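You operate a simulated robot arm through the tools that you are given. There is no shell and no other tool. Be economical: measure what you need, move in short steps, check, and stop when the job is done.

You run a simulated robot arm. Do the job below in one go: nothing can be reset, and whatever is moved stays where it is left.

TASK
Run the green puller backwards till its counter shows 0 M.
Fine: shift the way switch only at a standstill; end stopped and on FWD; leave the zero button.

It is judged by the outcome, as a careful person would: the job done as asked, and still so three seconds after it is handed in. It fails if anything else is knocked over, pushed out of place, dropped, spilled or broken.

THE ROBOT
A 6-joint arm with a four-finger gripper on a trunk, on a base that drives. Base frame: it is fixed to the floor where the robot stands at the start and does not move with it; the origin is under the middle of the robot, x ahead of it, y to its left, z up. Units: mm, degrees, N and s.
With the tool pointing down near the work surface it reaches from about 120 to 660 mm from the robot's upright axis, wherever it stands. Its first joint turns from -166.0 to 166.0 degrees. Places, roughly: belt screw of the cream puller [-300, 2100, 700]; belt screw of the grey puller [-700, 3700, 600]; brake of the cream puller [-500, 2800, 300]; brake of the green puller [200, 700, 300]; brake of the grey puller [-1000, 4400, 300]; cover latch of the cream puller [-300, 2700, 1100]; cover latch of the green puller [400, 700, 1100]; cover latch of the grey puller [-900, 4400, 1100]; felt wiper lever of the green puller [400, 400, 800]; gap wheel of the cream puller [-300, 2800, 1300]; gap wheel of the green puller [400, 700, 1300]; gap wheel of the grey puller [-900, 4400, 1300]; gear lever of the green puller [400, 600, 500]; green puller [700, 300, 800]; length counter of the green puller [800, 100, 1100]; length dial of the cream puller [100, 2200, 1000]. Payload 3.43 kg.
The TCP is the grasp point between the finger pads, 30 mm short of the fingertips. In the tool frame z runs along the fingers and y along their closing line. The gripper opens to 120 mm. The gripper's body begins 85 mm behind the TCP.
Orientation is that of the tool frame in the base frame, as a unit quaternion [w, x, y, z]. With the fingers straight down and closing along the base's y, the tool's x points along the base's -x, its y along +y and its z along -z.

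THE INTERFACE
- The arm moves only by the tool arm_command. Its argument "rows" is a list of rows, each a list of 3 entries, a list of its own where there are three numbers: the shift along the tool's x, y, z in mm, then the turn, a rotation vector about the tool's x, y, z in degrees, then the closure, from 0 (fully open) to 1 (shut). In form: [[[tx, ty, tz], [ax, ay, az], fingers], ...]. A call has 1 to 12 rows; each row is the pose to reach, as a shift and turn from the pose commanded when the call began, along the tool's axes at that moment. Rows are played at 5 a second. More than 50 mm and 8.6 degrees between two rows, or a gripper value outside its range, and nothing of the call is played. A pose out of reach is approached as far as the arm can. The call stops where the force on the tool passes 40 N (or 10 N more than at its start, if that is more) or the arm is blocked; 0.2 s more then pass. The fingers move at their own pace and stop on an object; they squeeze with about 22 N. The grip force told is the motor's: it shows also when the fingers shut on nothing. Time passes only in rows, and 0.2 s behind the last, so rows that repeat a pose let the fingers close. The reply holds the time, the measured pose of the TCP, the force on the tool along the base axes, the opening and the grip force, in the units named above and with some noise, with the torque about the TCP (base axes, N m) and any sound that the robot's microphone picked up.
- Cameras (640 x 400 px; columns grow to the right, rows downward): "scene" is now at [44, 169.7, 1627.1]; the picture's right is [0.42, -0.91, 0.00], its down [-0.74, -0.34, -0.57] and it looks along [0.52, 0.24, -0.82] (base axes); focal length 286 px, centre (320, 200). "wrist" rides on the gripper at [71, -17, -120] in the tool frame; the picture's right is [0.23, 0.97, 0.00], its down [-0.81, 0.19, -0.55] and it looks along [-0.54, 0.13, 0.83] (tool axes); focal length 275 px, centre (320, 200). There is no depth. A picture from a camera that has moved, and an enlarged one, comes with that camera's place and axes in the base frame and with its lens.
- camera(camera): a new picture of that camera. No time passes.
- move_column(by): slides the trunk up (or, below 0, down) by that many mm; the arm and the scene camera ride with it, the base frame stays. It gives what a move gives, with no picture.
- base_move(legs): drives the robot by 1 to 6 legs, each [ahead, left, turn to the left] in mm, mm and degrees, along the robot's own axes; the way and the turn of a leg run together, so that a leg with both is an arc; at most 1500 mm and 180 degrees a leg. The arm and the cameras ride along, it lands a little off, and it stops where it bumps. It gives what a move gives.
- head_to(pan, tilt): turns the head with the scene camera to pan (to the left, within 120 degrees either way) and tilt (down, from -29 to 69), counted from straight ahead of the robot. It gives what a move gives.
- enlarge(camera, box): a new picture of the part [left, top, right, bottom] of that camera's present view, enlarged. No time passes.
- finish_job(): hands the job in; it is judged then, once.

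Go step by step. Nothing tells you exact positions but the pictures and the camera data: compare them with the known pose of the tool, close in by small moves and look again before you grip or let go. The budget is 120 turns and 78 pictures, counting those below and the enlarged ones. Unless the task says otherwise, let go and move clear before handing in, and close with one line.

The tools are called after ">>>" as name(argument=value, ...) on one line, values as JSON. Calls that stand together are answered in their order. arm_command: Moves the arm, as the interface text tells. Its arguments: {"type":"object","properties":{"rows":{"type":"array","items":{"type":"array"}}},"required":["rows"]} The other tools are called the same way: move_column (by) slides the trunk up or down; base_move (legs) drives the base; head_to (pan, tilt) turns the head that bears the scene camera; camera (camera) takes a picture; enlarge (camera, box) takes an enlarged picture of a part of a camera's view; finish_job () hands the job in.

At the start:

```text
time_s: 0.0
position: [253.3, 320.8, 965.5]
orientation: [0.001, 0.0, 1.0, -0.001]
force: [0.5, 0.1, 0.3]
wrist_torque: [-0.02, 0.03, -0.01]
finger_gap: 119.7
grip_force: 0.1
trunk travel left (down, up): [-150.0, 290.0]
robot x, y, heading: [0.4, 3.7, 0.0]
head pan, tilt: [24.9, 54.9]
```

scene: 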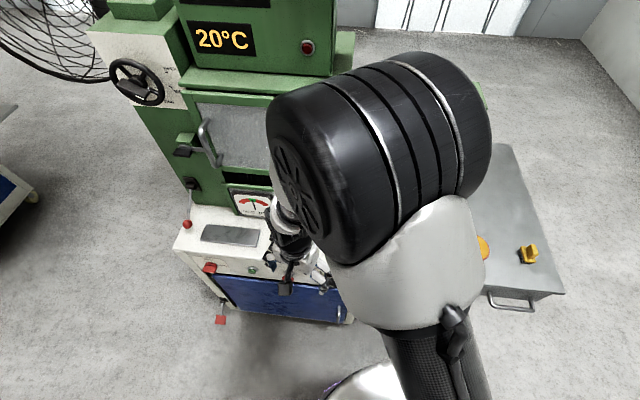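
wrist: 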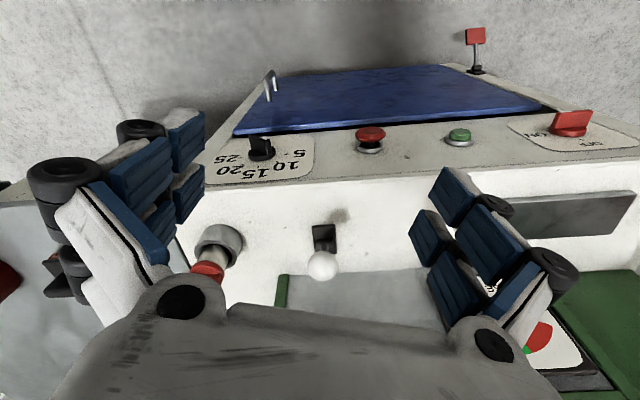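

The arm hides much of the green puller from the scene camera. I'll look around with the head first to find the counter, way switch, and start/stop buttons.

>>> head_to(pan=0, tilt=35)

>>> camera(camera="scene")

>>> enlarge(camera="wrist", box=[180, 80, 640, 380])

```text
time_s: 0.9
position: [252.9, 320.4, 965.1]
orientation: [0.0, 0.0, 1.0, 0.0]
force: [-0.4, -0.2, 0.0]
wrist_torque: [-0.01, 0.02, 0.0]
finger_gap: 119.9
grip_force: 0.0
trunk travel left (down, up): [-150.0, 290.0]
robot x, y, heading: [0.6, -1.4, -0.3]
head pan, tilt: [0.0, 35.0]
```

```text
75 pictures are left
camera scene: at [66.6, 139.4, 1655.2], right [0.0, -1.0, 0.0], down [-0.57, 0.0, -0.82], along [0.82, 0.0, -0.57], focal length 286 px, centre (320, 200)
```

scene: 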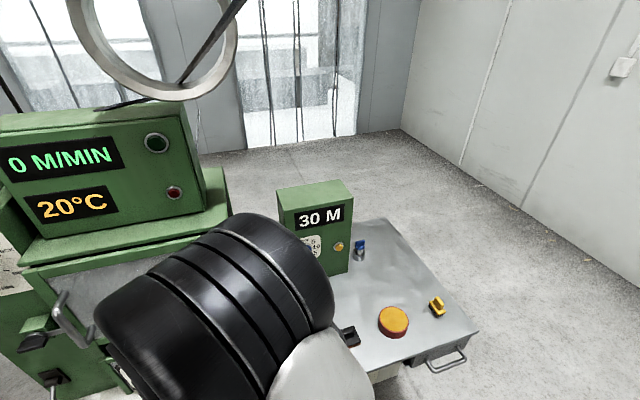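

```text
1.33 times, centred on (410, 230) of wrist
camera zoom: at [182.7, 305.2, 1087.3], right [-0.23, 0.97, 0.0], down [0.81, 0.19, 0.55], along [0.54, 0.13, -0.83], focal length 367 px, centre (200, 160)
```

zoom: 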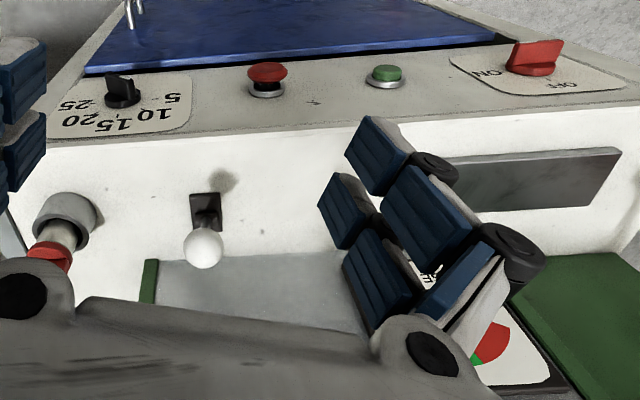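

Trunk up for clearance, then a look from other head angles.

>>> move_column(by=200)

>>> head_to(pan=10, tilt=55)

>>> camera(camera="scene")

>>> camera(camera="wrist")

```text
time_s: 3.1
position: [253.3, 320.2, 1163.6]
orientation: [0.0, 0.0, 1.0, -0.001]
force: [0.3, 0.8, 0.4]
wrist_torque: [0.01, 0.0, 0.01]
finger_gap: 120.1
grip_force: 0.1
trunk travel left (down, up): [-350.0, 90.0]
robot x, y, heading: [-0.0, -3.6, -0.2]
head pan, tilt: [0.0, 35.0]
```

```text
time_s: 3.9
position: [253.0, 320.4, 1166.2]
orientation: [-0.001, 0.0, 1.0, 0.0]
force: [0.1, -0.9, -0.3]
wrist_torque: [0.01, 0.01, 0.01]
finger_gap: 120.1
grip_force: 0.1
trunk travel left (down, up): [-350.0, 90.0]
robot x, y, heading: [0.9, -4.0, -0.3]
head pan, tilt: [10.0, 55.0]
```

```text
73 pictures are left
camera scene: at [49.5, 151.7, 1827.0], right [0.17, -0.98, 0.0], down [-0.81, -0.14, -0.57], along [0.57, 0.1, -0.82], focal length 286 px, centre (320, 200)
```

scene: 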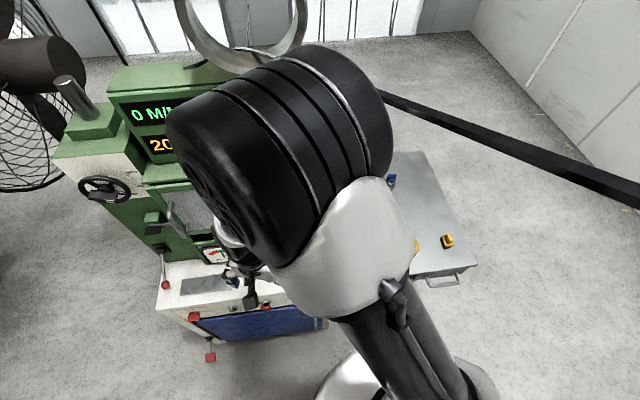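

```text
72 pictures are left
camera wrist: at [182.6, 305.1, 1287.3], right [-0.23, 0.97, 0.0], down [0.81, 0.19, 0.55], along [0.54, 0.13, -0.83], focal length 275 px, centre (320, 200)
```

wrist: 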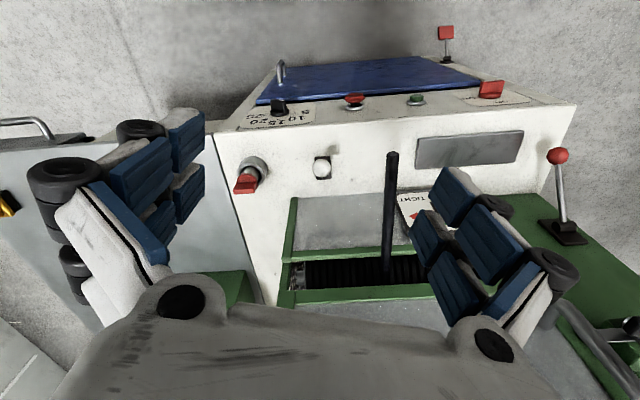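

The machine's control panel lies at about x 260, y 300–600 and the counter table is to the right. I'll back off and slide right for an unobstructed view of the table.

>>> base_move(legs=[[-250, 0, 0], [0, -400, 0]])

>>> head_to(pan=20, tilt=40)

>>> camera(camera="scene")

```text
time_s: 7.8
position: [4.1, -74.9, 1165.3]
orientation: [-0.001, -0.007, 1.0, 0.0]
force: [0.4, -1.0, 0.4]
wrist_torque: [0.01, -0.01, -0.01]
finger_gap: 119.9
grip_force: 0.0
trunk travel left (down, up): [-350.0, 90.0]
robot x, y, heading: [-243.8, -400.3, 0.9]
head pan, tilt: [10.0, 55.0]
```

```text
time_s: 8.6
position: [5.6, -75.2, 1165.2]
orientation: [0.001, -0.008, 1.0, -0.001]
force: [-0.9, -0.1, 0.5]
wrist_torque: [0.0, 0.02, 0.0]
finger_gap: 120.0
grip_force: 0.1
trunk travel left (down, up): [-350.0, 90.0]
robot x, y, heading: [-243.1, -397.1, 1.0]
head pan, tilt: [20.0, 40.0]
```

```text
71 pictures are left
camera scene: at [-187.7, -229.1, 1847.6], right [0.36, -0.93, 0.0], down [-0.6, -0.23, -0.77], along [0.72, 0.27, -0.64], focal length 286 px, centre (320, 200)
```

scene: 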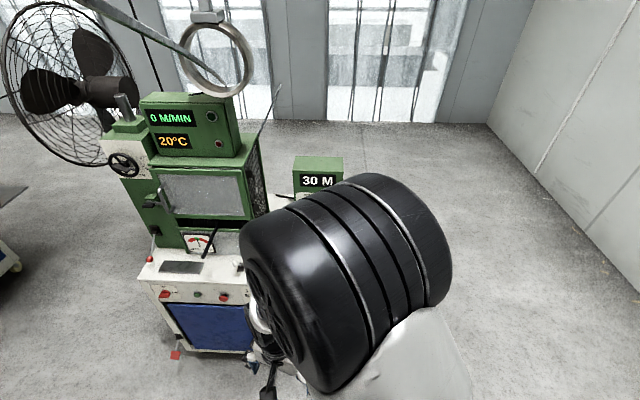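

Good overview. Turning the base right takes the arm out of view while the head pans left.

>>> enlarge(camera="scene", box=[110, 80, 350, 360])

>>> base_move(legs=[[0, 0, -60]])

>>> head_to(pan=75, tilt=40)

>>> camera(camera="scene")

```text
1.43 times, centred on (230, 220) of scene
camera zoom: at [-187.7, -229.1, 1847.6], right [0.36, -0.93, 0.0], down [-0.6, -0.23, -0.77], along [0.72, 0.27, -0.64], focal length 409 px, centre (449, 171)
```

zoom: 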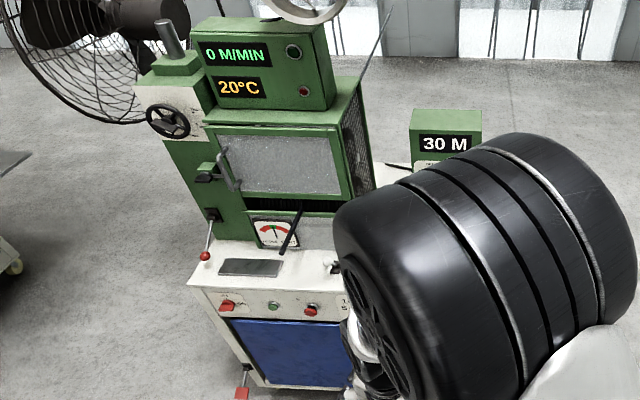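

```text
time_s: 11.6
position: [161.3, -458.0, 1165.5]
orientation: [0.001, 0.499, 0.867, 0.0]
force: [0.8, 0.5, -0.2]
wrist_torque: [-0.05, 0.01, 0.0]
finger_gap: 120.0
grip_force: 0.2
trunk travel left (down, up): [-350.0, 90.0]
robot x, y, heading: [-239.9, -400.2, -59.9]
head pan, tilt: [20.0, 40.0]
```

```text
time_s: 12.9
position: [161.1, -457.6, 1165.0]
orientation: [0.0, 0.498, 0.867, 0.0]
force: [-0.7, -0.9, 0.3]
wrist_torque: [-0.02, 0.0, 0.02]
finger_gap: 120.1
grip_force: 0.1
trunk travel left (down, up): [-350.0, 90.0]
robot x, y, heading: [-242.0, -397.2, -59.8]
head pan, tilt: [75.0, 40.0]
```

```text
69 pictures are left
camera scene: at [-51.9, -289.9, 1847.6], right [0.26, -0.97, 0.0], down [-0.62, -0.17, -0.77], along [0.74, 0.2, -0.64], focal length 286 px, centre (320, 200)
```

scene: 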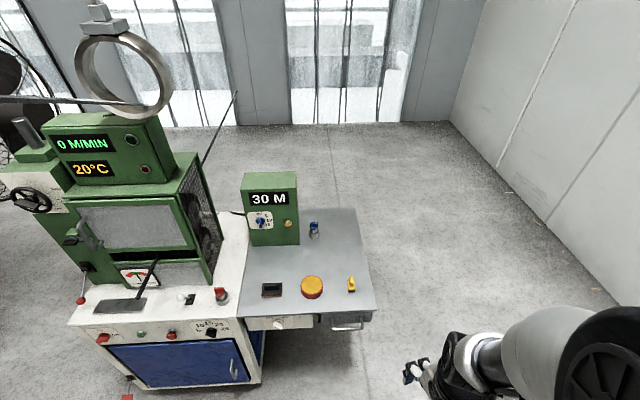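

Now everything is visible. Enlarging the parts.

>>> enlarge(camera="scene", box=[210, 160, 380, 340])

>>> enlarge(camera="scene", box=[60, 240, 260, 400])

>>> enlarge(camera="scene", box=[0, 100, 230, 260])

```text
2.22 times, centred on (295, 250) of scene
camera zoom: at [-51.9, -289.9, 1847.6], right [0.26, -0.97, 0.0], down [-0.62, -0.17, -0.77], along [0.74, 0.2, -0.64], focal length 636 px, centre (376, 89)
```

zoom: 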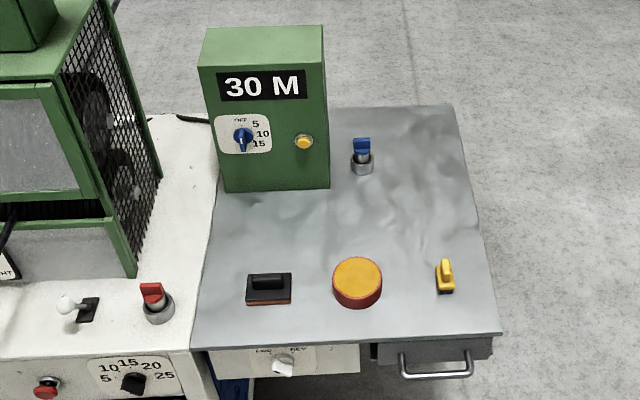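

```text
2.50 times, centred on (160, 320) of scene
camera zoom: at [-51.9, -289.9, 1847.6], right [0.26, -0.97, 0.0], down [-0.62, -0.17, -0.77], along [0.74, 0.2, -0.64], focal length 716 px, centre (720, -100)
```

zoom: 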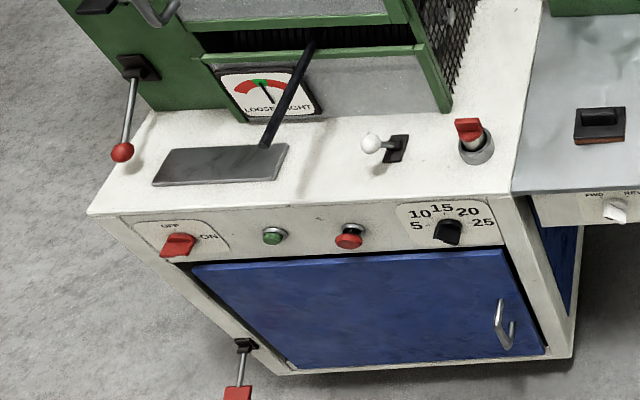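

```text
2.50 times, centred on (115, 180) of scene
camera zoom: at [-51.9, -289.9, 1847.6], right [0.26, -0.97, 0.0], down [-0.62, -0.17, -0.77], along [0.74, 0.2, -0.64], focal length 716 px, centre (832, 250)
```

zoom: 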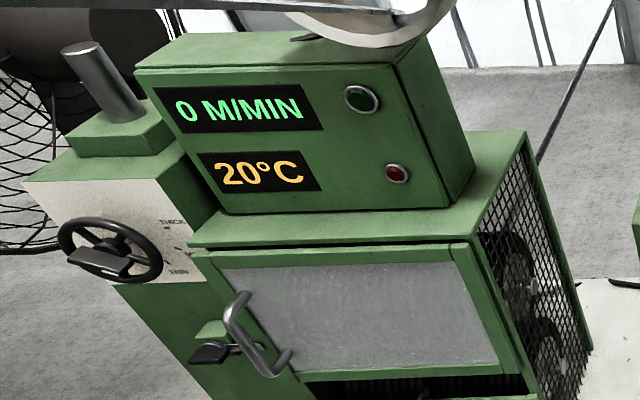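

The way switch (FWD/REV) is the white knob under the right table's front edge. Green/red buttons sit on the front strip at about (272,522,728) and (299,403,732), with the machine facing about 13° off −x. I'll square the base up in front of the panel.

>>> base_move(legs=[[0, 0, 72.5], [0, 480, 0], [240, 0, 0]])

>>> head_to(pan=-25, tilt=50)

>>> camera(camera="scene")

>>> camera(camera="wrist")

```text
time_s: 20.4
position: [21.6, 507.4, 1164.1]
orientation: [0.0, -0.128, 0.992, -0.001]
force: [0.2, 0.4, 0.4]
wrist_torque: [-0.03, 0.03, 0.0]
finger_gap: 120.3
grip_force: 0.0
trunk travel left (down, up): [-350.0, 90.0]
robot x, y, heading: [-140.9, 131.0, 14.9]
head pan, tilt: [75.0, 40.0]
```

```text
time_s: 22.1
position: [21.2, 506.9, 1164.5]
orientation: [0.0, -0.13, 0.992, 0.0]
force: [0.0, 1.2, -0.1]
wrist_torque: [-0.01, 0.0, -0.01]
finger_gap: 120.2
grip_force: 0.1
trunk travel left (down, up): [-350.0, 90.0]
robot x, y, heading: [-139.6, 130.7, 14.8]
head pan, tilt: [-25.0, 50.0]
```

```text
65 pictures are left
camera scene: at [-122.8, 248.1, 1833.5], right [-0.18, -0.98, 0.0], down [-0.75, 0.13, -0.64], along [0.63, -0.11, -0.77], focal length 286 px, centre (320, 200)
```

scene: 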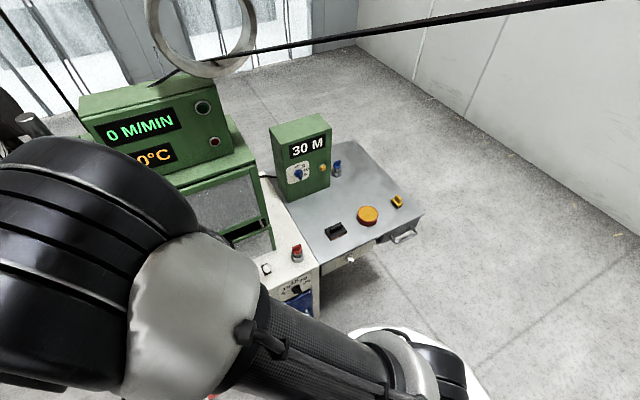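

```text
64 pictures are left
camera wrist: at [-43.1, 473.9, 1287.3], right [-0.47, 0.88, 0.0], down [0.73, 0.39, 0.55], along [0.49, 0.26, -0.83], focal length 275 px, centre (320, 200)
```

wrist: 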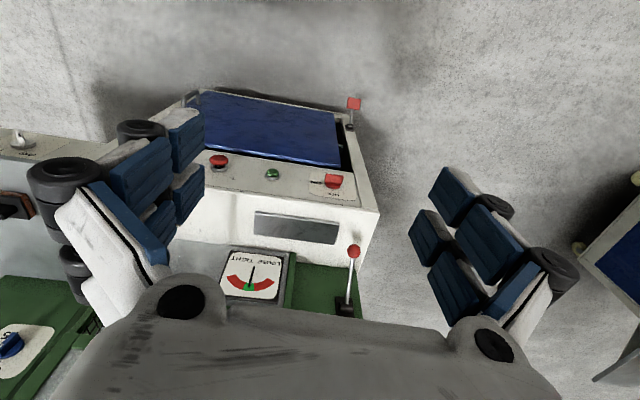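

>>> enlarge(camera="scene", box=[260, 110, 440, 310])

>>> enlarge(camera="wrist", box=[180, 80, 400, 310])

```text
2.00 times, centred on (350, 210) of scene
camera zoom: at [-122.8, 248.1, 1833.5], right [-0.18, -0.98, 0.0], down [-0.75, 0.13, -0.64], along [0.63, -0.11, -0.77], focal length 573 px, centre (260, 180)
```

zoom: 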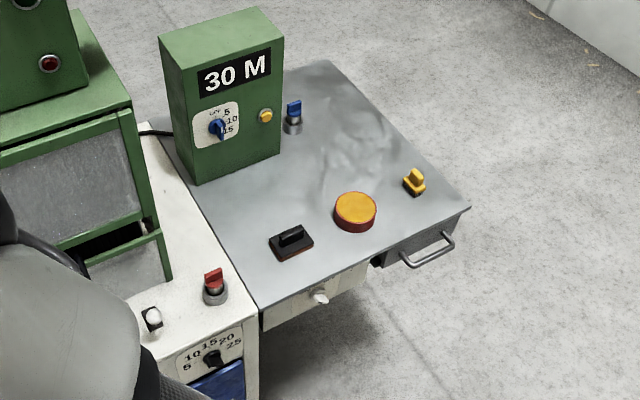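

```text
1.74 times, centred on (290, 195) of wrist
camera zoom: at [-43.1, 473.9, 1287.3], right [-0.47, 0.88, 0.0], down [0.73, 0.39, 0.55], along [0.49, 0.26, -0.83], focal length 479 px, centre (372, 209)
```

zoom: 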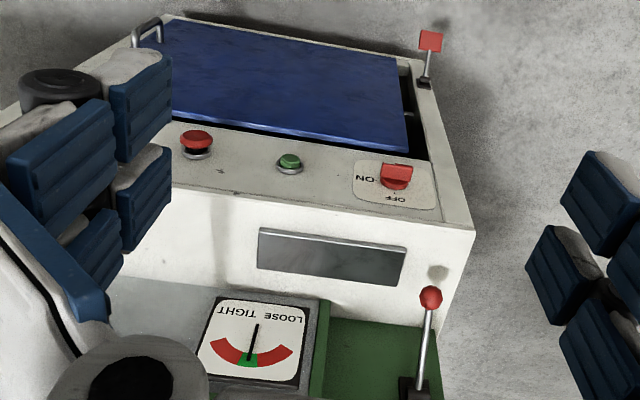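

Gauge is in the green, and the power knob seems to be on ON. I'll tilt the tool to horizontal (pointing at the front panel).

>>> arm_command(rows=[[[0, 0, 0], [0, -8, 0], 0], [[0, 0, 0], [0, -16, 0], 0], [[0, 0, 0], [0, -24, 0], 0], [[0, 0, 0], [0, -32, 0], 0.3], [[0, 0, 0], [0, -40, 0], 0.5], [[0, 0, 0], [0, -48, 0], 0.8], [[0, 0, 0], [0, -56, 0], 0.8], [[0, 0, 0], [0, -64, 0], 0.8], [[0, 0, 0], [0, -72, 0], 0.8], [[0, 0, 0], [0, -80, 0], 0.8], [[0, 0, 0], [0, -85, 0], 0.8], [[0, 0, 0], [0, -90, 0], 0.8]])

>>> camera(camera="wrist")

>>> camera(camera="scene")

```text
time_s: 24.7
position: [-11.1, 598.0, 1177.0]
orientation: [0.703, -0.093, 0.701, 0.076]
force: [-1.0, -0.3, 0.1]
wrist_torque: [-0.01, -0.02, -0.01]
finger_gap: 24.1
grip_force: 0.1
out of reach, approached as far as the arm can: row 6, 7, 8, 9, 10, 11, 12
trunk travel left (down, up): [-350.0, 90.0]
robot x, y, heading: [-144.0, 129.6, 14.9]
head pan, tilt: [-25.0, 50.0]
```

```text
61 pictures are left
camera wrist: at [-122.6, 553.1, 1106.4], right [-0.23, 0.94, -0.25], down [-0.59, 0.07, 0.81], along [0.78, 0.34, 0.53], focal length 275 px, centre (320, 200)
```

wrist: 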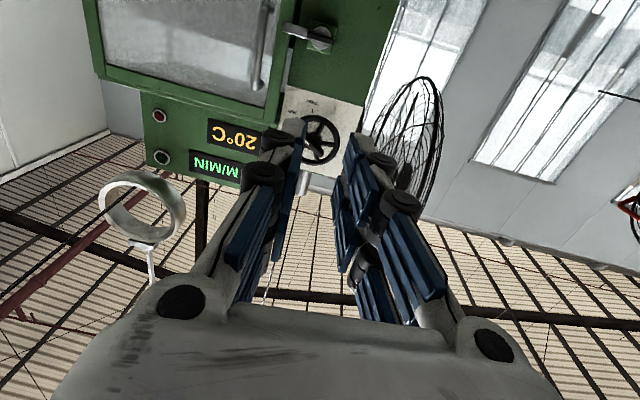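

```text
60 pictures are left
camera scene: at [-122.6, 248.5, 1833.4], right [-0.18, -0.98, 0.0], down [-0.75, 0.14, -0.64], along [0.63, -0.11, -0.77], focal length 286 px, centre (320, 200)
```

scene: 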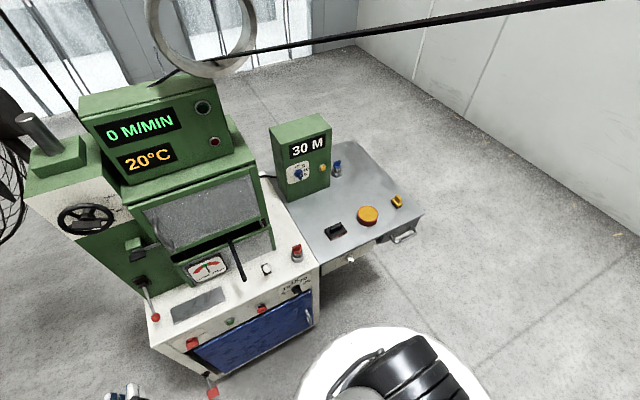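

Machine yaw comes out to about 19°, way knob at about (444,19,724). I'll lower the trunk, align yaw, and bring the gripper forward.

>>> move_column(by=-300)

>>> arm_command(rows=[[[0, 0, 30], [-2, 0, 0], 0.8], [[0, -30, 60], [-5, 0, 0], 0.8], [[0, -70, 80], [-5, 0, 0], 0.8], [[0, -110, 100], [-5, 0, 0], 0.8], [[0, -150, 110], [-5, 0, 0], 0.8], [[0, -190, 110], [-5, 0, 0], 0.8]])

>>> camera(camera="scene")

```text
time_s: 27.7
position: [-9.2, 597.6, 875.5]
orientation: [0.702, -0.094, 0.702, 0.076]
force: [-0.4, 0.0, 0.2]
wrist_torque: [-0.01, 0.0, 0.0]
finger_gap: 23.8
grip_force: 0.1
trunk travel left (down, up): [-50.0, 390.0]
robot x, y, heading: [-138.0, 132.8, 14.9]
head pan, tilt: [-25.0, 50.0]
```

```text
time_s: 29.1
position: [144.0, 606.7, 935.1]
orientation: [0.696, -0.129, 0.701, 0.084]
force: [-0.1, -1.0, 0.3]
wrist_torque: [-0.02, -0.02, 0.01]
finger_gap: 23.9
grip_force: 0.1
out of reach, approached as far as the arm can: row 1, 2, 3, 4, 5, 6
trunk travel left (down, up): [-50.0, 390.0]
robot x, y, heading: [-143.9, 131.0, 14.9]
head pan, tilt: [-25.0, 50.0]
```

```text
59 pictures are left
camera scene: at [-121.1, 246.4, 1533.5], right [-0.18, -0.98, 0.0], down [-0.76, 0.14, -0.64], along [0.63, -0.11, -0.77], focal length 286 px, centre (320, 200)
```

scene: 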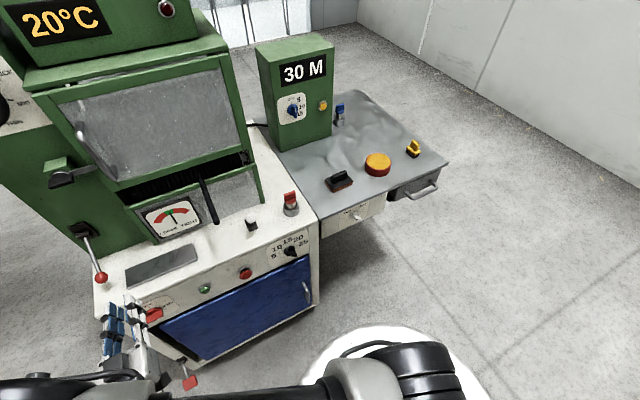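

The IK is straining at the far left. I'll bring the tool toward the middle in front of the robot.

>>> arm_command(rows=[[[0, -45, 0], [0, 0, 0], 0.8], [[0, -90, 0], [0, 0, 0], 0.8], [[0, -135, 0], [0, 0, 0], 0.8], [[0, -180, 0], [0, 0, 0], 0.8], [[0, -225, 0], [0, 0, 0], 0.8], [[0, -270, 0], [0, 0, 0], 0.8]])

>>> camera(camera="scene")

```text
time_s: 30.5
position: [273.0, 510.4, 1055.6]
orientation: [0.694, -0.133, 0.702, 0.089]
force: [-0.4, 0.9, 0.4]
wrist_torque: [0.04, -0.01, -0.04]
finger_gap: 24.0
grip_force: 0.0
out of reach, approached as far as the arm can: row 1, 2, 3, 4, 5, 6
trunk travel left (down, up): [-50.0, 390.0]
robot x, y, heading: [-140.7, 131.0, 15.0]
head pan, tilt: [-25.0, 50.0]
```

```text
58 pictures are left
camera scene: at [-123.5, 249.1, 1533.4], right [-0.18, -0.98, 0.0], down [-0.75, 0.13, -0.64], along [0.63, -0.11, -0.77], focal length 286 px, centre (320, 200)
```

scene: 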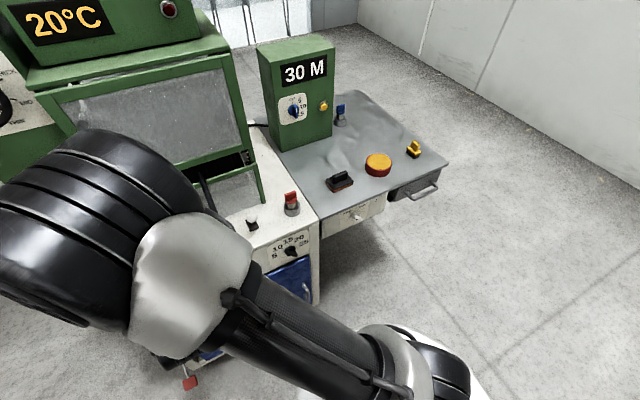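

The commanded pose is likely too close to the robot for a horizontal tool. I'll back the base off and then extend.

>>> base_move(legs=[[-300, 0, 0]])

>>> arm_command(rows=[[[0, 0, 40], [0, 0, 0], 0.8], [[0, 0, 80], [0, 0, 0], 0.8], [[0, 0, 120], [0, 0, 0], 0.8], [[0, 0, 160], [0, 0, 0], 0.8]])

>>> camera(camera="scene")

```text
time_s: 32.6
position: [-15.4, 433.7, 1056.2]
orientation: [0.694, -0.132, 0.702, 0.089]
force: [-0.6, 0.5, 0.1]
wrist_torque: [0.03, 0.02, 0.0]
finger_gap: 23.9
grip_force: 0.2
trunk travel left (down, up): [-50.0, 390.0]
robot x, y, heading: [-427.7, 55.7, 14.7]
head pan, tilt: [-25.0, 50.0]
```

```text
time_s: 33.6
position: [137.4, 483.0, 1050.5]
orientation: [0.694, -0.133, 0.702, 0.089]
force: [1.0, -0.6, -0.7]
wrist_torque: [-0.01, -0.02, -0.03]
finger_gap: 24.2
grip_force: 0.0
trunk travel left (down, up): [-50.0, 390.0]
robot x, y, heading: [-430.3, 55.6, 14.7]
head pan, tilt: [-25.0, 50.0]
```

```text
57 pictures are left
camera scene: at [-410.1, 171.8, 1533.4], right [-0.18, -0.98, 0.0], down [-0.75, 0.13, -0.64], along [0.63, -0.11, -0.77], focal length 286 px, centre (320, 200)
```

scene: 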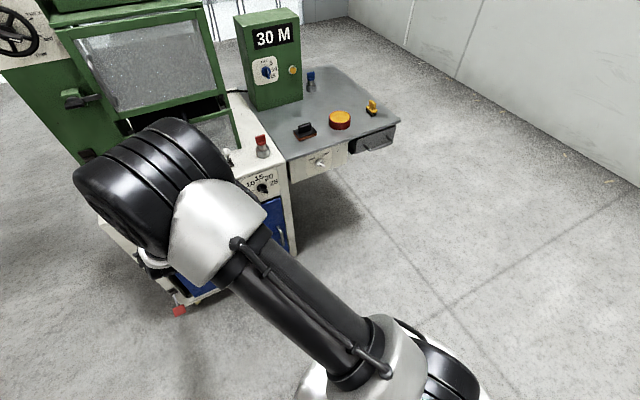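

The arm tracks well now. Lowering and centering the tool.

>>> arm_command(rows=[[[40, 0, -20], [0, 0, 0], 0.9], [[80, -20, -20], [0, 0, 0], 0.9], [[120, -40, -20], [0, 0, 0], 0.9], [[160, -60, -20], [0, 0, 0], 0.9], [[200, -80, -20], [0, 0, 0], 0.9], [[240, -100, -20], [0, 0, 0], 0.9], [[280, -120, -20], [0, 0, 0], 0.9], [[320, -140, -20], [0, 0, 0], 0.9]])

>>> camera(camera="scene")

>>> camera(camera="wrist")

```text
time_s: 35.4
position: [176.4, 350.8, 737.3]
orientation: [0.698, -0.145, 0.698, 0.061]
force: [0.1, -0.2, 0.4]
wrist_torque: [-0.04, 0.03, 0.02]
finger_gap: 12.0
grip_force: 0.1
out of reach, approached as far as the arm can: row 4, 5, 6, 7, 8
trunk travel left (down, up): [-50.0, 390.0]
robot x, y, heading: [-426.3, 55.1, 14.9]
head pan, tilt: [-25.0, 50.0]
```

```text
56 pictures are left
camera scene: at [-410.4, 171.6, 1533.5], right [-0.18, -0.98, 0.0], down [-0.75, 0.13, -0.64], along [0.63, -0.11, -0.77], focal length 286 px, centre (320, 200)
```

scene: 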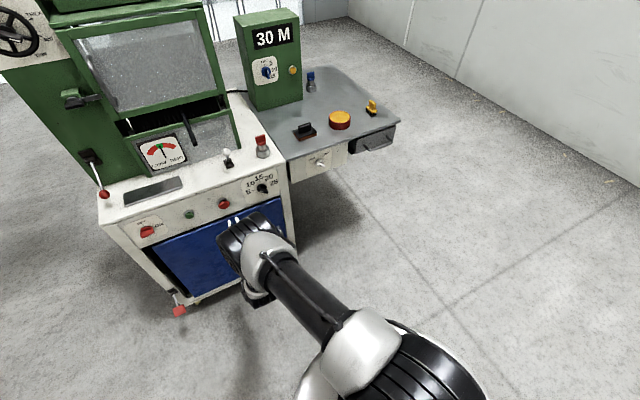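

```text
55 pictures are left
camera wrist: at [65.7, 293.8, 673.0], right [-0.27, 0.9, -0.34], down [-0.6, 0.12, 0.79], along [0.75, 0.42, 0.5], focal length 275 px, centre (320, 200)
```

wrist: 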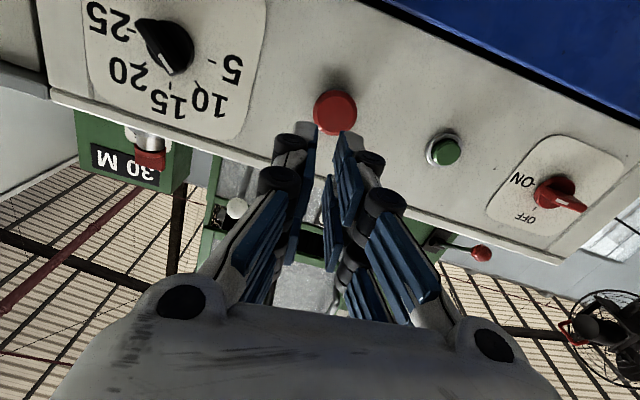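

>>> enlarge(camera="wrist", box=[480, 120, 640, 260])

>>> enlarge(camera="scene", box=[230, 0, 410, 200])

```text
2.86 times, centred on (560, 190) of wrist
camera zoom: at [65.7, 293.8, 673.0], right [-0.27, 0.9, -0.34], down [-0.6, 0.12, 0.79], along [0.75, 0.42, 0.5], focal length 786 px, centre (-366, 229)
```

zoom: 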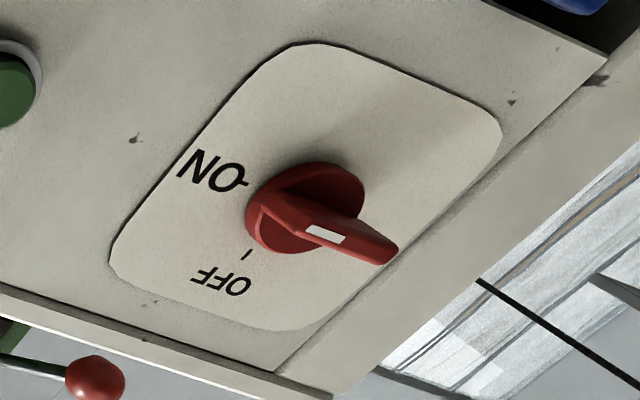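

```text
2.00 times, centred on (320, 100) of scene
camera zoom: at [-410.4, 171.6, 1533.5], right [-0.18, -0.98, 0.0], down [-0.75, 0.13, -0.64], along [0.63, -0.11, -0.77], focal length 573 px, centre (320, 400)
```

zoom: 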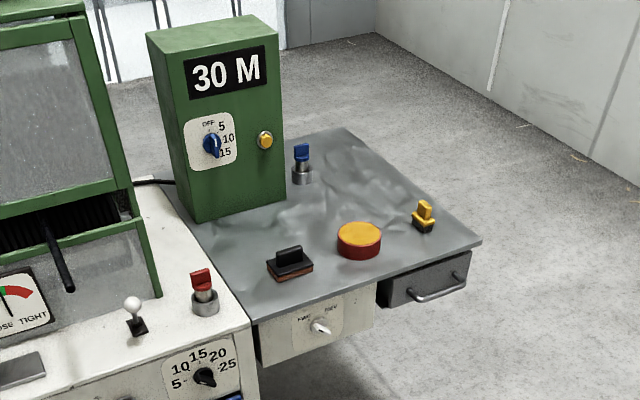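

Speed knob is on 25 and the panel is clear. Now shift the base right to bring the gripper in front of the way switch.

>>> base_move(legs=[[28, -400, 0]])

>>> camera(camera="wrist")

>>> camera(camera="scene")

```text
time_s: 37.9
position: [302.6, -18.5, 739.3]
orientation: [0.697, -0.151, 0.698, 0.067]
force: [0.2, -0.6, -0.2]
wrist_torque: [0.01, 0.01, 0.01]
finger_gap: 12.1
grip_force: 0.1
trunk travel left (down, up): [-50.0, 390.0]
robot x, y, heading: [-294.6, -327.0, 15.7]
head pan, tilt: [-25.0, 50.0]
```

```text
52 pictures are left
camera wrist: at [194.5, -77.8, 673.1], right [-0.29, 0.89, -0.34], down [-0.6, 0.11, 0.79], along [0.75, 0.44, 0.5], focal length 275 px, centre (320, 200)
```

wrist: 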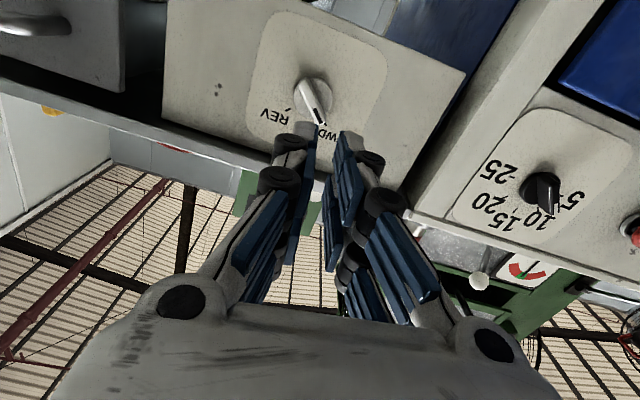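

```text
51 pictures are left
camera scene: at [-278.9, -208.6, 1533.5], right [-0.16, -0.99, 0.0], down [-0.76, 0.12, -0.64], along [0.63, -0.1, -0.77], focal length 286 px, centre (320, 200)
```

scene: 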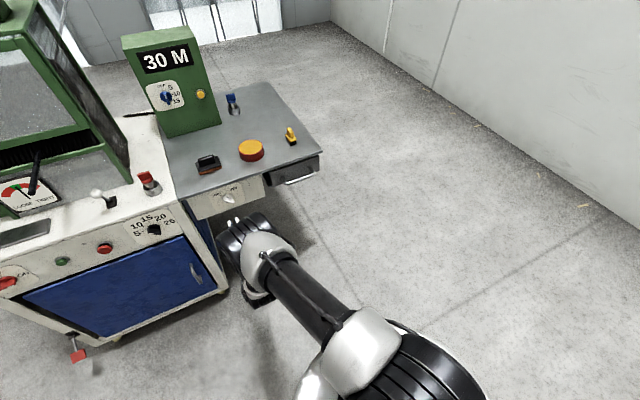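

>>> enlarge(camera="wrist", box=[230, 40, 400, 180])

>>> enlarge(camera="wrist", box=[440, 100, 640, 260])

>>> enlarge(camera="scene", box=[110, 20, 270, 250])

```text
2.86 times, centred on (315, 110) of wrist
camera zoom: at [194.5, -77.8, 673.1], right [-0.29, 0.89, -0.34], down [-0.6, 0.11, 0.79], along [0.75, 0.44, 0.5], focal length 786 px, centre (334, 457)
```

zoom: 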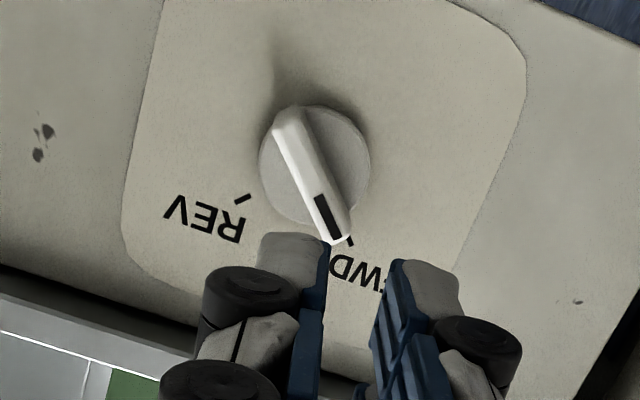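

```text
2.50 times, centred on (540, 180) of wrist
camera zoom: at [194.5, -77.8, 673.1], right [-0.29, 0.89, -0.34], down [-0.6, 0.11, 0.79], along [0.75, 0.44, 0.5], focal length 688 px, centre (-230, 250)
```

zoom: 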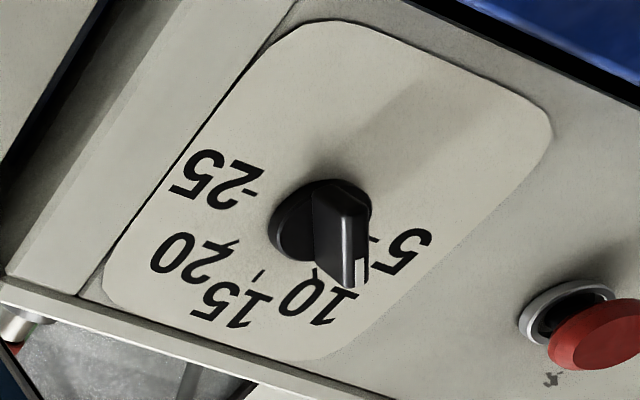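

```text
1.74 times, centred on (190, 135) of scene
camera zoom: at [-278.9, -208.6, 1533.5], right [-0.16, -0.99, 0.0], down [-0.76, 0.12, -0.64], along [0.63, -0.1, -0.77], focal length 498 px, centre (546, 313)
```

zoom: 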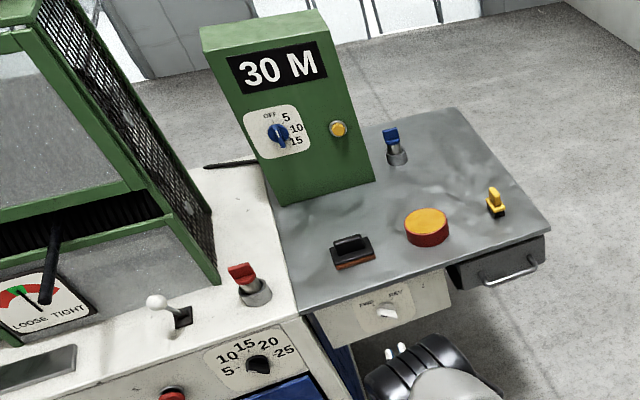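

The way switch is on FWD (fin pointing up-left at 45°; REV up-right at 45°). Knob centre is at l≈−127, z≈730. I'll rotate the gripper to straddle the fin and approach partly.

>>> arm_command(rows=[[[8, -7, 0], [0, 0, -8], 0.58], [[8, -7, 0], [0, 0, -16], 0.58], [[8, -7, 0], [0, 0, -24], 0.58], [[8, -7, 0], [0, 0, -31], 0.58], [[8, -7, 0], [0, 0, -38.3], 0.58], [[8, -7, 30], [0, 0, -38.3], 0.58], [[8, -7, 65], [0, 0, -38.3], 0.58]])

>>> camera(camera="wrist")

```text
time_s: 39.5
position: [360.6, 5.5, 729.8]
orientation: [0.679, -0.368, 0.611, -0.171]
force: [0.1, -0.1, -0.5]
wrist_torque: [0.02, -0.02, 0.0]
finger_gap: 50.4
grip_force: 0.1
out of reach, approached as far as the arm can: row 6, 7
trunk travel left (down, up): [-50.0, 390.0]
robot x, y, heading: [-295.6, -321.1, 15.9]
head pan, tilt: [-25.0, 50.0]
```

```text
47 pictures are left
camera wrist: at [263.6, -88.2, 695.7], right [-0.17, 0.49, -0.85], down [-0.73, 0.52, 0.45], along [0.66, 0.7, 0.27], focal length 275 px, centre (320, 200)
```

wrist: 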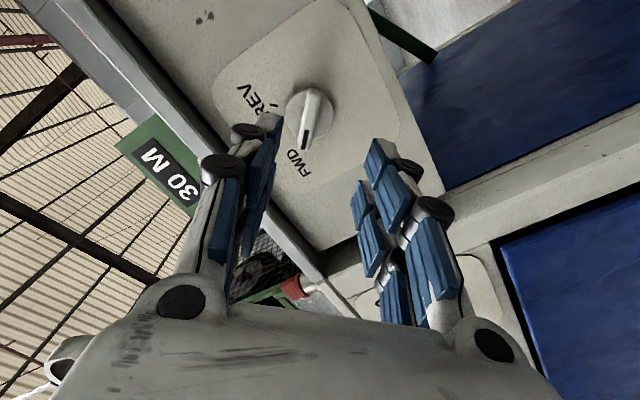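

Near the reach limit; retract a bit and drive the base ahead.

>>> arm_command(rows=[[[0, 0, -40], [0, 0, 0], 0.58], [[0, 0, -80], [0, 0, 0], 0.58]])

>>> base_move(legs=[[120, 0, 0]])

>>> camera(camera="wrist")

```text
time_s: 40.1
position: [286.6, -20.3, 730.4]
orientation: [0.681, -0.371, 0.609, -0.167]
force: [-0.2, 0.4, -0.3]
wrist_torque: [-0.01, 0.02, 0.03]
finger_gap: 50.5
grip_force: 0.2
trunk travel left (down, up): [-50.0, 390.0]
robot x, y, heading: [-293.7, -323.1, 16.2]
head pan, tilt: [-25.0, 50.0]
```

```text
time_s: 41.3
position: [401.8, 10.2, 729.6]
orientation: [0.68, -0.37, 0.61, -0.167]
force: [-0.7, -0.4, -0.4]
wrist_torque: [-0.02, -0.01, 0.0]
finger_gap: 50.2
grip_force: 0.2
trunk travel left (down, up): [-50.0, 390.0]
robot x, y, heading: [-179.5, -296.0, 15.7]
head pan, tilt: [-25.0, 50.0]
```

```text
46 pictures are left
camera wrist: at [305.4, -85.2, 694.8], right [-0.17, 0.49, -0.85], down [-0.73, 0.51, 0.45], along [0.66, 0.7, 0.27], focal length 275 px, centre (320, 200)
```

wrist: 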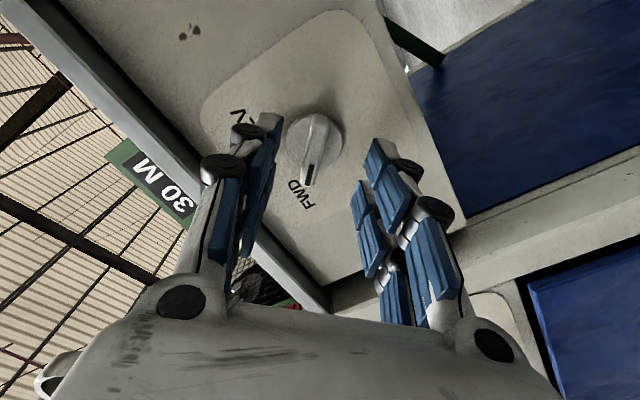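

Fin almost between the fingers. Small correction and advance 16 mm.

>>> arm_command(rows=[[[3, -4.5, 0], [0, 0, 0], 0.58], [[3, -4.5, 8], [0, 0, 0], 0.58], [[3, -4.5, 16], [0, 0, 0], 0.58]])

>>> camera(camera="wrist")

```text
time_s: 42.1
position: [416.9, 9.3, 730.7]
orientation: [0.68, -0.369, 0.611, -0.169]
force: [0.2, 0.2, -0.6]
wrist_torque: [-0.02, 0.02, 0.03]
finger_gap: 50.6
grip_force: 0.0
trunk travel left (down, up): [-50.0, 390.0]
robot x, y, heading: [-179.0, -296.4, 15.6]
head pan, tilt: [-25.0, 50.0]
```

```text
45 pictures are left
camera wrist: at [320.6, -85.1, 695.7], right [-0.17, 0.5, -0.85], down [-0.73, 0.52, 0.45], along [0.66, 0.7, 0.27], focal length 275 px, centre (320, 200)
```

wrist: 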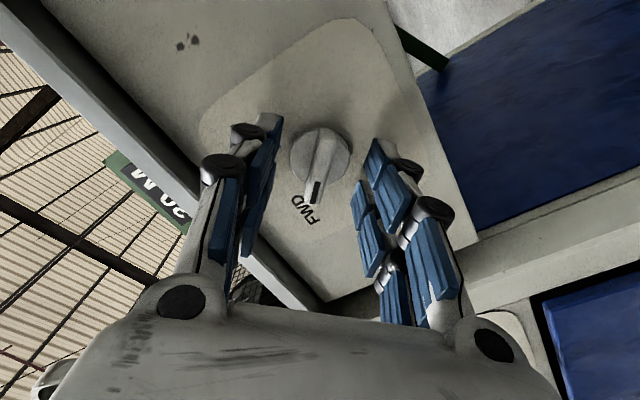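

Aligned. Advance 8 mm more and close on the fin.

>>> arm_command(rows=[[[0, 0, 8], [0, 0, 0], 0.58], [[0, 0, 8], [0, 0, 0], 0.75], [[0, 0, 8], [0, 0, 0], 0.9], [[0, 0, 8], [0, 0, 0], 1], [[0, 0, 8], [0, 0, 0], 1], [[0, 0, 8], [0, 0, 0], 1]])

>>> camera(camera="wrist")

```text
time_s: 43.5
position: [427.5, 11.4, 730.3]
orientation: [0.679, -0.368, 0.611, -0.17]
force: [-1.3, 1.0, -2.2]
wrist_torque: [0.01, -0.06, 0.15]
finger_gap: 33.8
grip_force: 45.2
trunk travel left (down, up): [-50.0, 390.0]
robot x, y, heading: [-183.9, -290.7, 15.8]
head pan, tilt: [-25.0, 50.0]
```

```text
44 pictures are left
camera wrist: at [328.3, -82.4, 695.9], right [-0.17, 0.5, -0.85], down [-0.73, 0.52, 0.45], along [0.66, 0.7, 0.27], focal length 275 px, centre (320, 200)
```

wrist: 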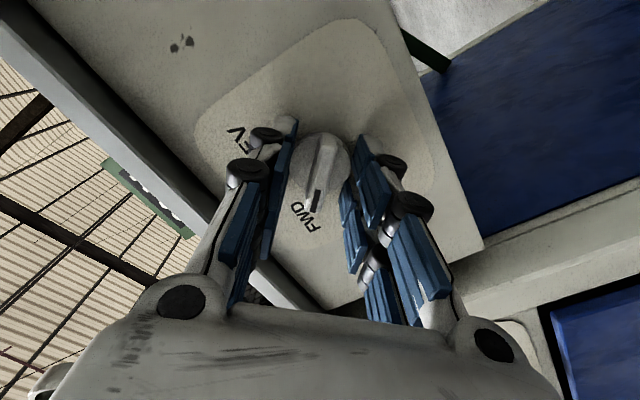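

The fingers caught the round disc. Back off a little so they close on the fin instead.

>>> arm_command(rows=[[[0, 0, 0], [0, 0, 0], 0.6], [[0, 0, 0], [0, 0, 0], 0.6], [[0, 0, -10], [0, 0, 0], 0.6], [[0, 0, -10], [0, 0, 0], 0.8], [[0, 0, -10], [0, 0, 0], 0.95], [[0, 0, -10], [0, 0, 0], 1], [[0, 0, -10], [0, 0, 0], 1], [[0, 0, -10], [0, 0, 0], 1], [[0, 0, -10], [0, 0, 0], 1]])

>>> enlarge(camera="wrist", box=[200, 80, 440, 260])

```text
time_s: 45.5
position: [416.3, 8.4, 730.2]
orientation: [0.679, -0.371, 0.61, -0.167]
force: [0.0, 2.5, -0.4]
wrist_torque: [0.04, 0.06, 0.02]
finger_gap: 9.9
grip_force: 43.7
trunk travel left (down, up): [-50.0, 390.0]
robot x, y, heading: [-180.3, -291.0, 15.9]
head pan, tilt: [-25.0, 50.0]
```

```text
2.22 times, centred on (320, 170) of wrist
camera zoom: at [319.4, -85.6, 696.2], right [-0.17, 0.5, -0.85], down [-0.73, 0.52, 0.45], along [0.66, 0.7, 0.27], focal length 612 px, centre (320, 267)
```

zoom: 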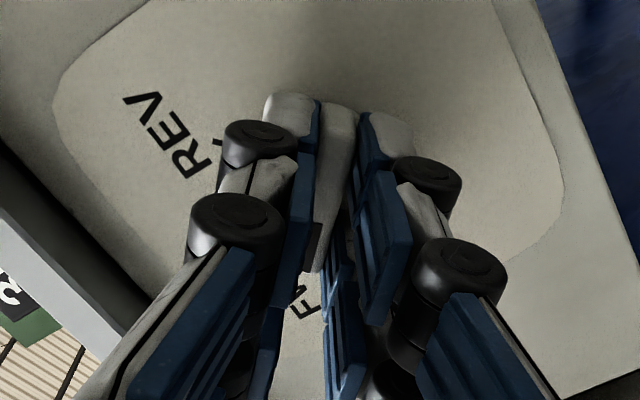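

Fin gripped (10 mm). Turning clockwise 90° to REV.

>>> arm_command(rows=[[[0, 0, 0], [0, 0, 8], 1], [[0, 0, 0], [0, 0, 16], 1], [[0, 0, 0], [0, 0, 24], 1], [[0, 0, 0], [0, 0, 32], 1], [[0, 0, 0], [0, 0, 40], 1], [[0, 0, 0], [0, 0, 48], 1], [[0, 0, 0], [0, 0, 56], 1], [[0, 0, 0], [0, 0, 64], 1], [[0, 0, 0], [0, 0, 72], 1], [[0, 0, 0], [0, 0, 80], 1], [[0, 0, 0], [0, 0, 86], 1], [[0, 0, 0], [0, 0, 90], 1]])

>>> camera(camera="wrist")

```text
time_s: 46.8
position: [418.1, 8.4, 728.7]
orientation: [0.7, -0.148, 0.696, 0.061]
force: [-20.4, -9.6, 11.9]
wrist_torque: [0.49, -1.49, 0.08]
finger_gap: 10.1
grip_force: 44.0
out of reach, approached as far as the arm can: row 5, 6
trunk travel left (down, up): [-50.0, 390.0]
robot x, y, heading: [-183.6, -292.2, 15.6]
head pan, tilt: [-25.0, 50.0]
stopped in row 6: the force on the tool passed its limit at 69 N (the readings are from after the stop); the commanded pose is now the measured one
```

```text
42 pictures are left
camera wrist: at [309.6, -49.3, 664.1], right [-0.28, 0.9, -0.35], down [-0.6, 0.12, 0.79], along [0.75, 0.43, 0.51], focal length 275 px, centre (320, 200)
```

wrist: 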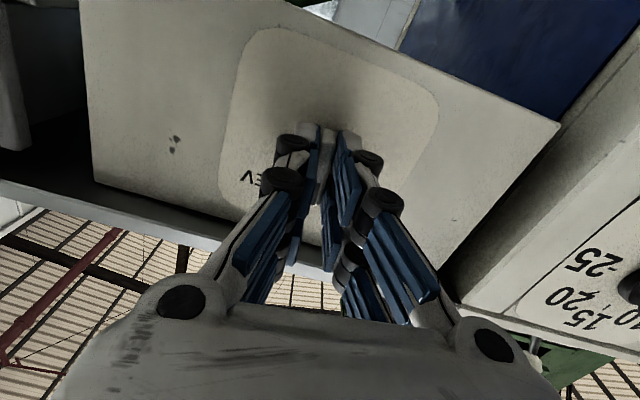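

Joint 6 hit its limit after 38° of turn. I'll release, back off, and re-grip with the wrist flipped 180° (which also puts the camera above).

>>> arm_command(rows=[[[0, 0, 0], [0, 0, 0], 0.7], [[0, 0, 0], [0, 0, 0], 0.55], [[0, 0, 0], [0, 0, 0], 0.55], [[0, 0, -30], [0, 0, 0], 0.55], [[0, 0, -70], [0, 0, 0], 0.55], [[0, 0, -110], [0, 0, 0], 0.55]])

>>> camera(camera="wrist")

>>> arm_command(rows=[[[0, 0, 0], [0, 0, -8], 0.58], [[0, 0, 0], [0, 0, -16], 0.58], [[0, 0, 0], [0, 0, -24], 0.58], [[0, 0, 0], [0, 0, -32], 0.58], [[0, 0, 0], [0, 0, -40], 0.58], [[0, 0, 0], [0, 0, -48], 0.58], [[0, 0, 0], [0, 0, -56], 0.58], [[0, 0, 0], [0, 0, -64], 0.58], [[0, 0, 0], [0, 0, -72], 0.58], [[0, 0, 0], [0, 0, -80], 0.58], [[0, 0, 0], [0, 0, -88], 0.58], [[0, 0, 0], [0, 0, -96], 0.58]])

>>> arm_command(rows=[[[0, 0, 0], [0, 0, -8], 0.58], [[0, 0, 0], [0, 0, -16], 0.58], [[0, 0, 0], [0, 0, -24], 0.58], [[0, 0, 0], [0, 0, -32], 0.58], [[0, 0, 0], [0, 0, -40], 0.58], [[0, 0, 0], [0, 0, -48], 0.58], [[0, 0, 0], [0, 0, -56], 0.58], [[0, 0, 0], [0, 0, -64], 0.58], [[0, 0, 0], [0, 0, -72], 0.58], [[0, 0, 0], [0, 0, -80], 0.58], [[0, 0, 0], [0, 0, -84], 0.58]])

>>> camera(camera="wrist")

```text
time_s: 48.1
position: [352.6, -19.2, 722.1]
orientation: [0.7, -0.173, 0.692, 0.045]
force: [-0.4, -0.4, 0.3]
wrist_torque: [-0.01, -0.01, 0.05]
finger_gap: 54.2
grip_force: 0.0
out of reach, approached as far as the arm can: row 4, 5, 6
trunk travel left (down, up): [-50.0, 390.0]
robot x, y, heading: [-180.4, -293.9, 15.7]
head pan, tilt: [-25.0, 50.0]
```

```text
41 pictures are left
camera wrist: at [245.6, -83.1, 658.9], right [-0.28, 0.87, -0.4], down [-0.62, 0.15, 0.77], along [0.73, 0.47, 0.49], focal length 275 px, centre (320, 200)
```

wrist: 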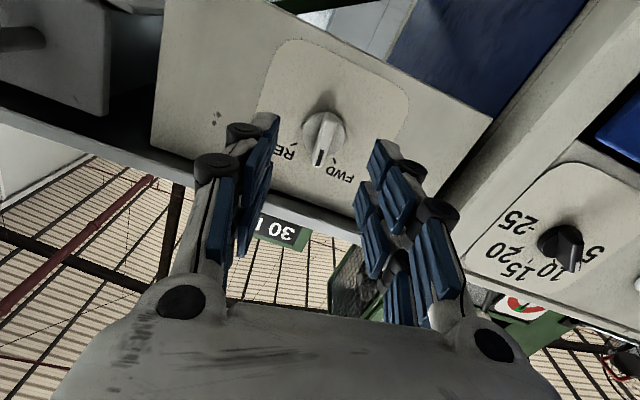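

```text
time_s: 50.8
position: [352.9, -19.7, 721.2]
orientation: [-0.501, 0.63, -0.333, 0.491]
force: [-0.8, 0.2, -0.6]
wrist_torque: [-0.04, 0.0, -0.03]
finger_gap: 50.2
grip_force: 0.1
trunk travel left (down, up): [-50.0, 390.0]
robot x, y, heading: [-182.7, -292.9, 15.6]
head pan, tilt: [-25.0, 50.0]
```

```text
time_s: 53.1
position: [351.6, -19.8, 722.9]
orientation: [-0.044, 0.692, 0.173, 0.7]
force: [0.3, 0.2, -0.1]
wrist_torque: [0.0, 0.01, -0.01]
finger_gap: 50.4
grip_force: 0.0
trunk travel left (down, up): [-50.0, 390.0]
robot x, y, heading: [-185.9, -293.6, 15.5]
head pan, tilt: [-25.0, 50.0]
```

```text
40 pictures are left
camera wrist: at [229.5, -27.0, 793.0], right [0.28, -0.87, 0.4], down [-0.44, -0.49, -0.75], along [0.85, 0.04, -0.52], focal length 275 px, centre (320, 200)
```

wrist: 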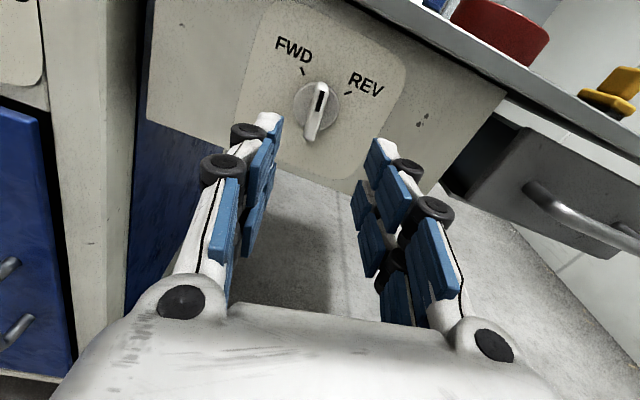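

The knob stays mid-way, and the view is upright now. Re-approach with small correction and grip the fin.

>>> arm_command(rows=[[[9.7, -5.6, 20], [0, 0, 8], 0.6], [[9.7, -5.6, 45], [0, 0, 8], 0.6], [[9.7, -5.6, 58], [0, 0, 8], 0.6]])

>>> camera(camera="wrist")

```text
time_s: 54.0
position: [403.2, 5.1, 728.8]
orientation: [-0.093, 0.703, 0.123, 0.695]
force: [0.4, -0.2, 0.1]
wrist_torque: [0.01, 0.03, 0.0]
finger_gap: 48.0
grip_force: 0.1
trunk travel left (down, up): [-50.0, 390.0]
robot x, y, heading: [-182.7, -294.5, 15.8]
head pan, tilt: [-25.0, 50.0]
```

```text
39 pictures are left
camera wrist: at [285.2, -11.0, 802.7], right [0.3, -0.92, 0.27], down [-0.47, -0.39, -0.79], along [0.83, 0.11, -0.55], focal length 275 px, centre (320, 200)
```

wrist: 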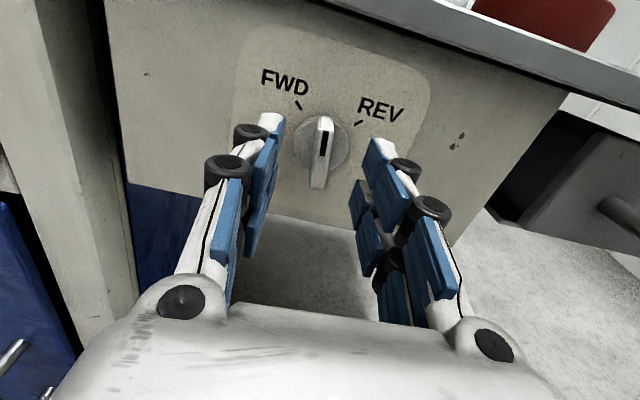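

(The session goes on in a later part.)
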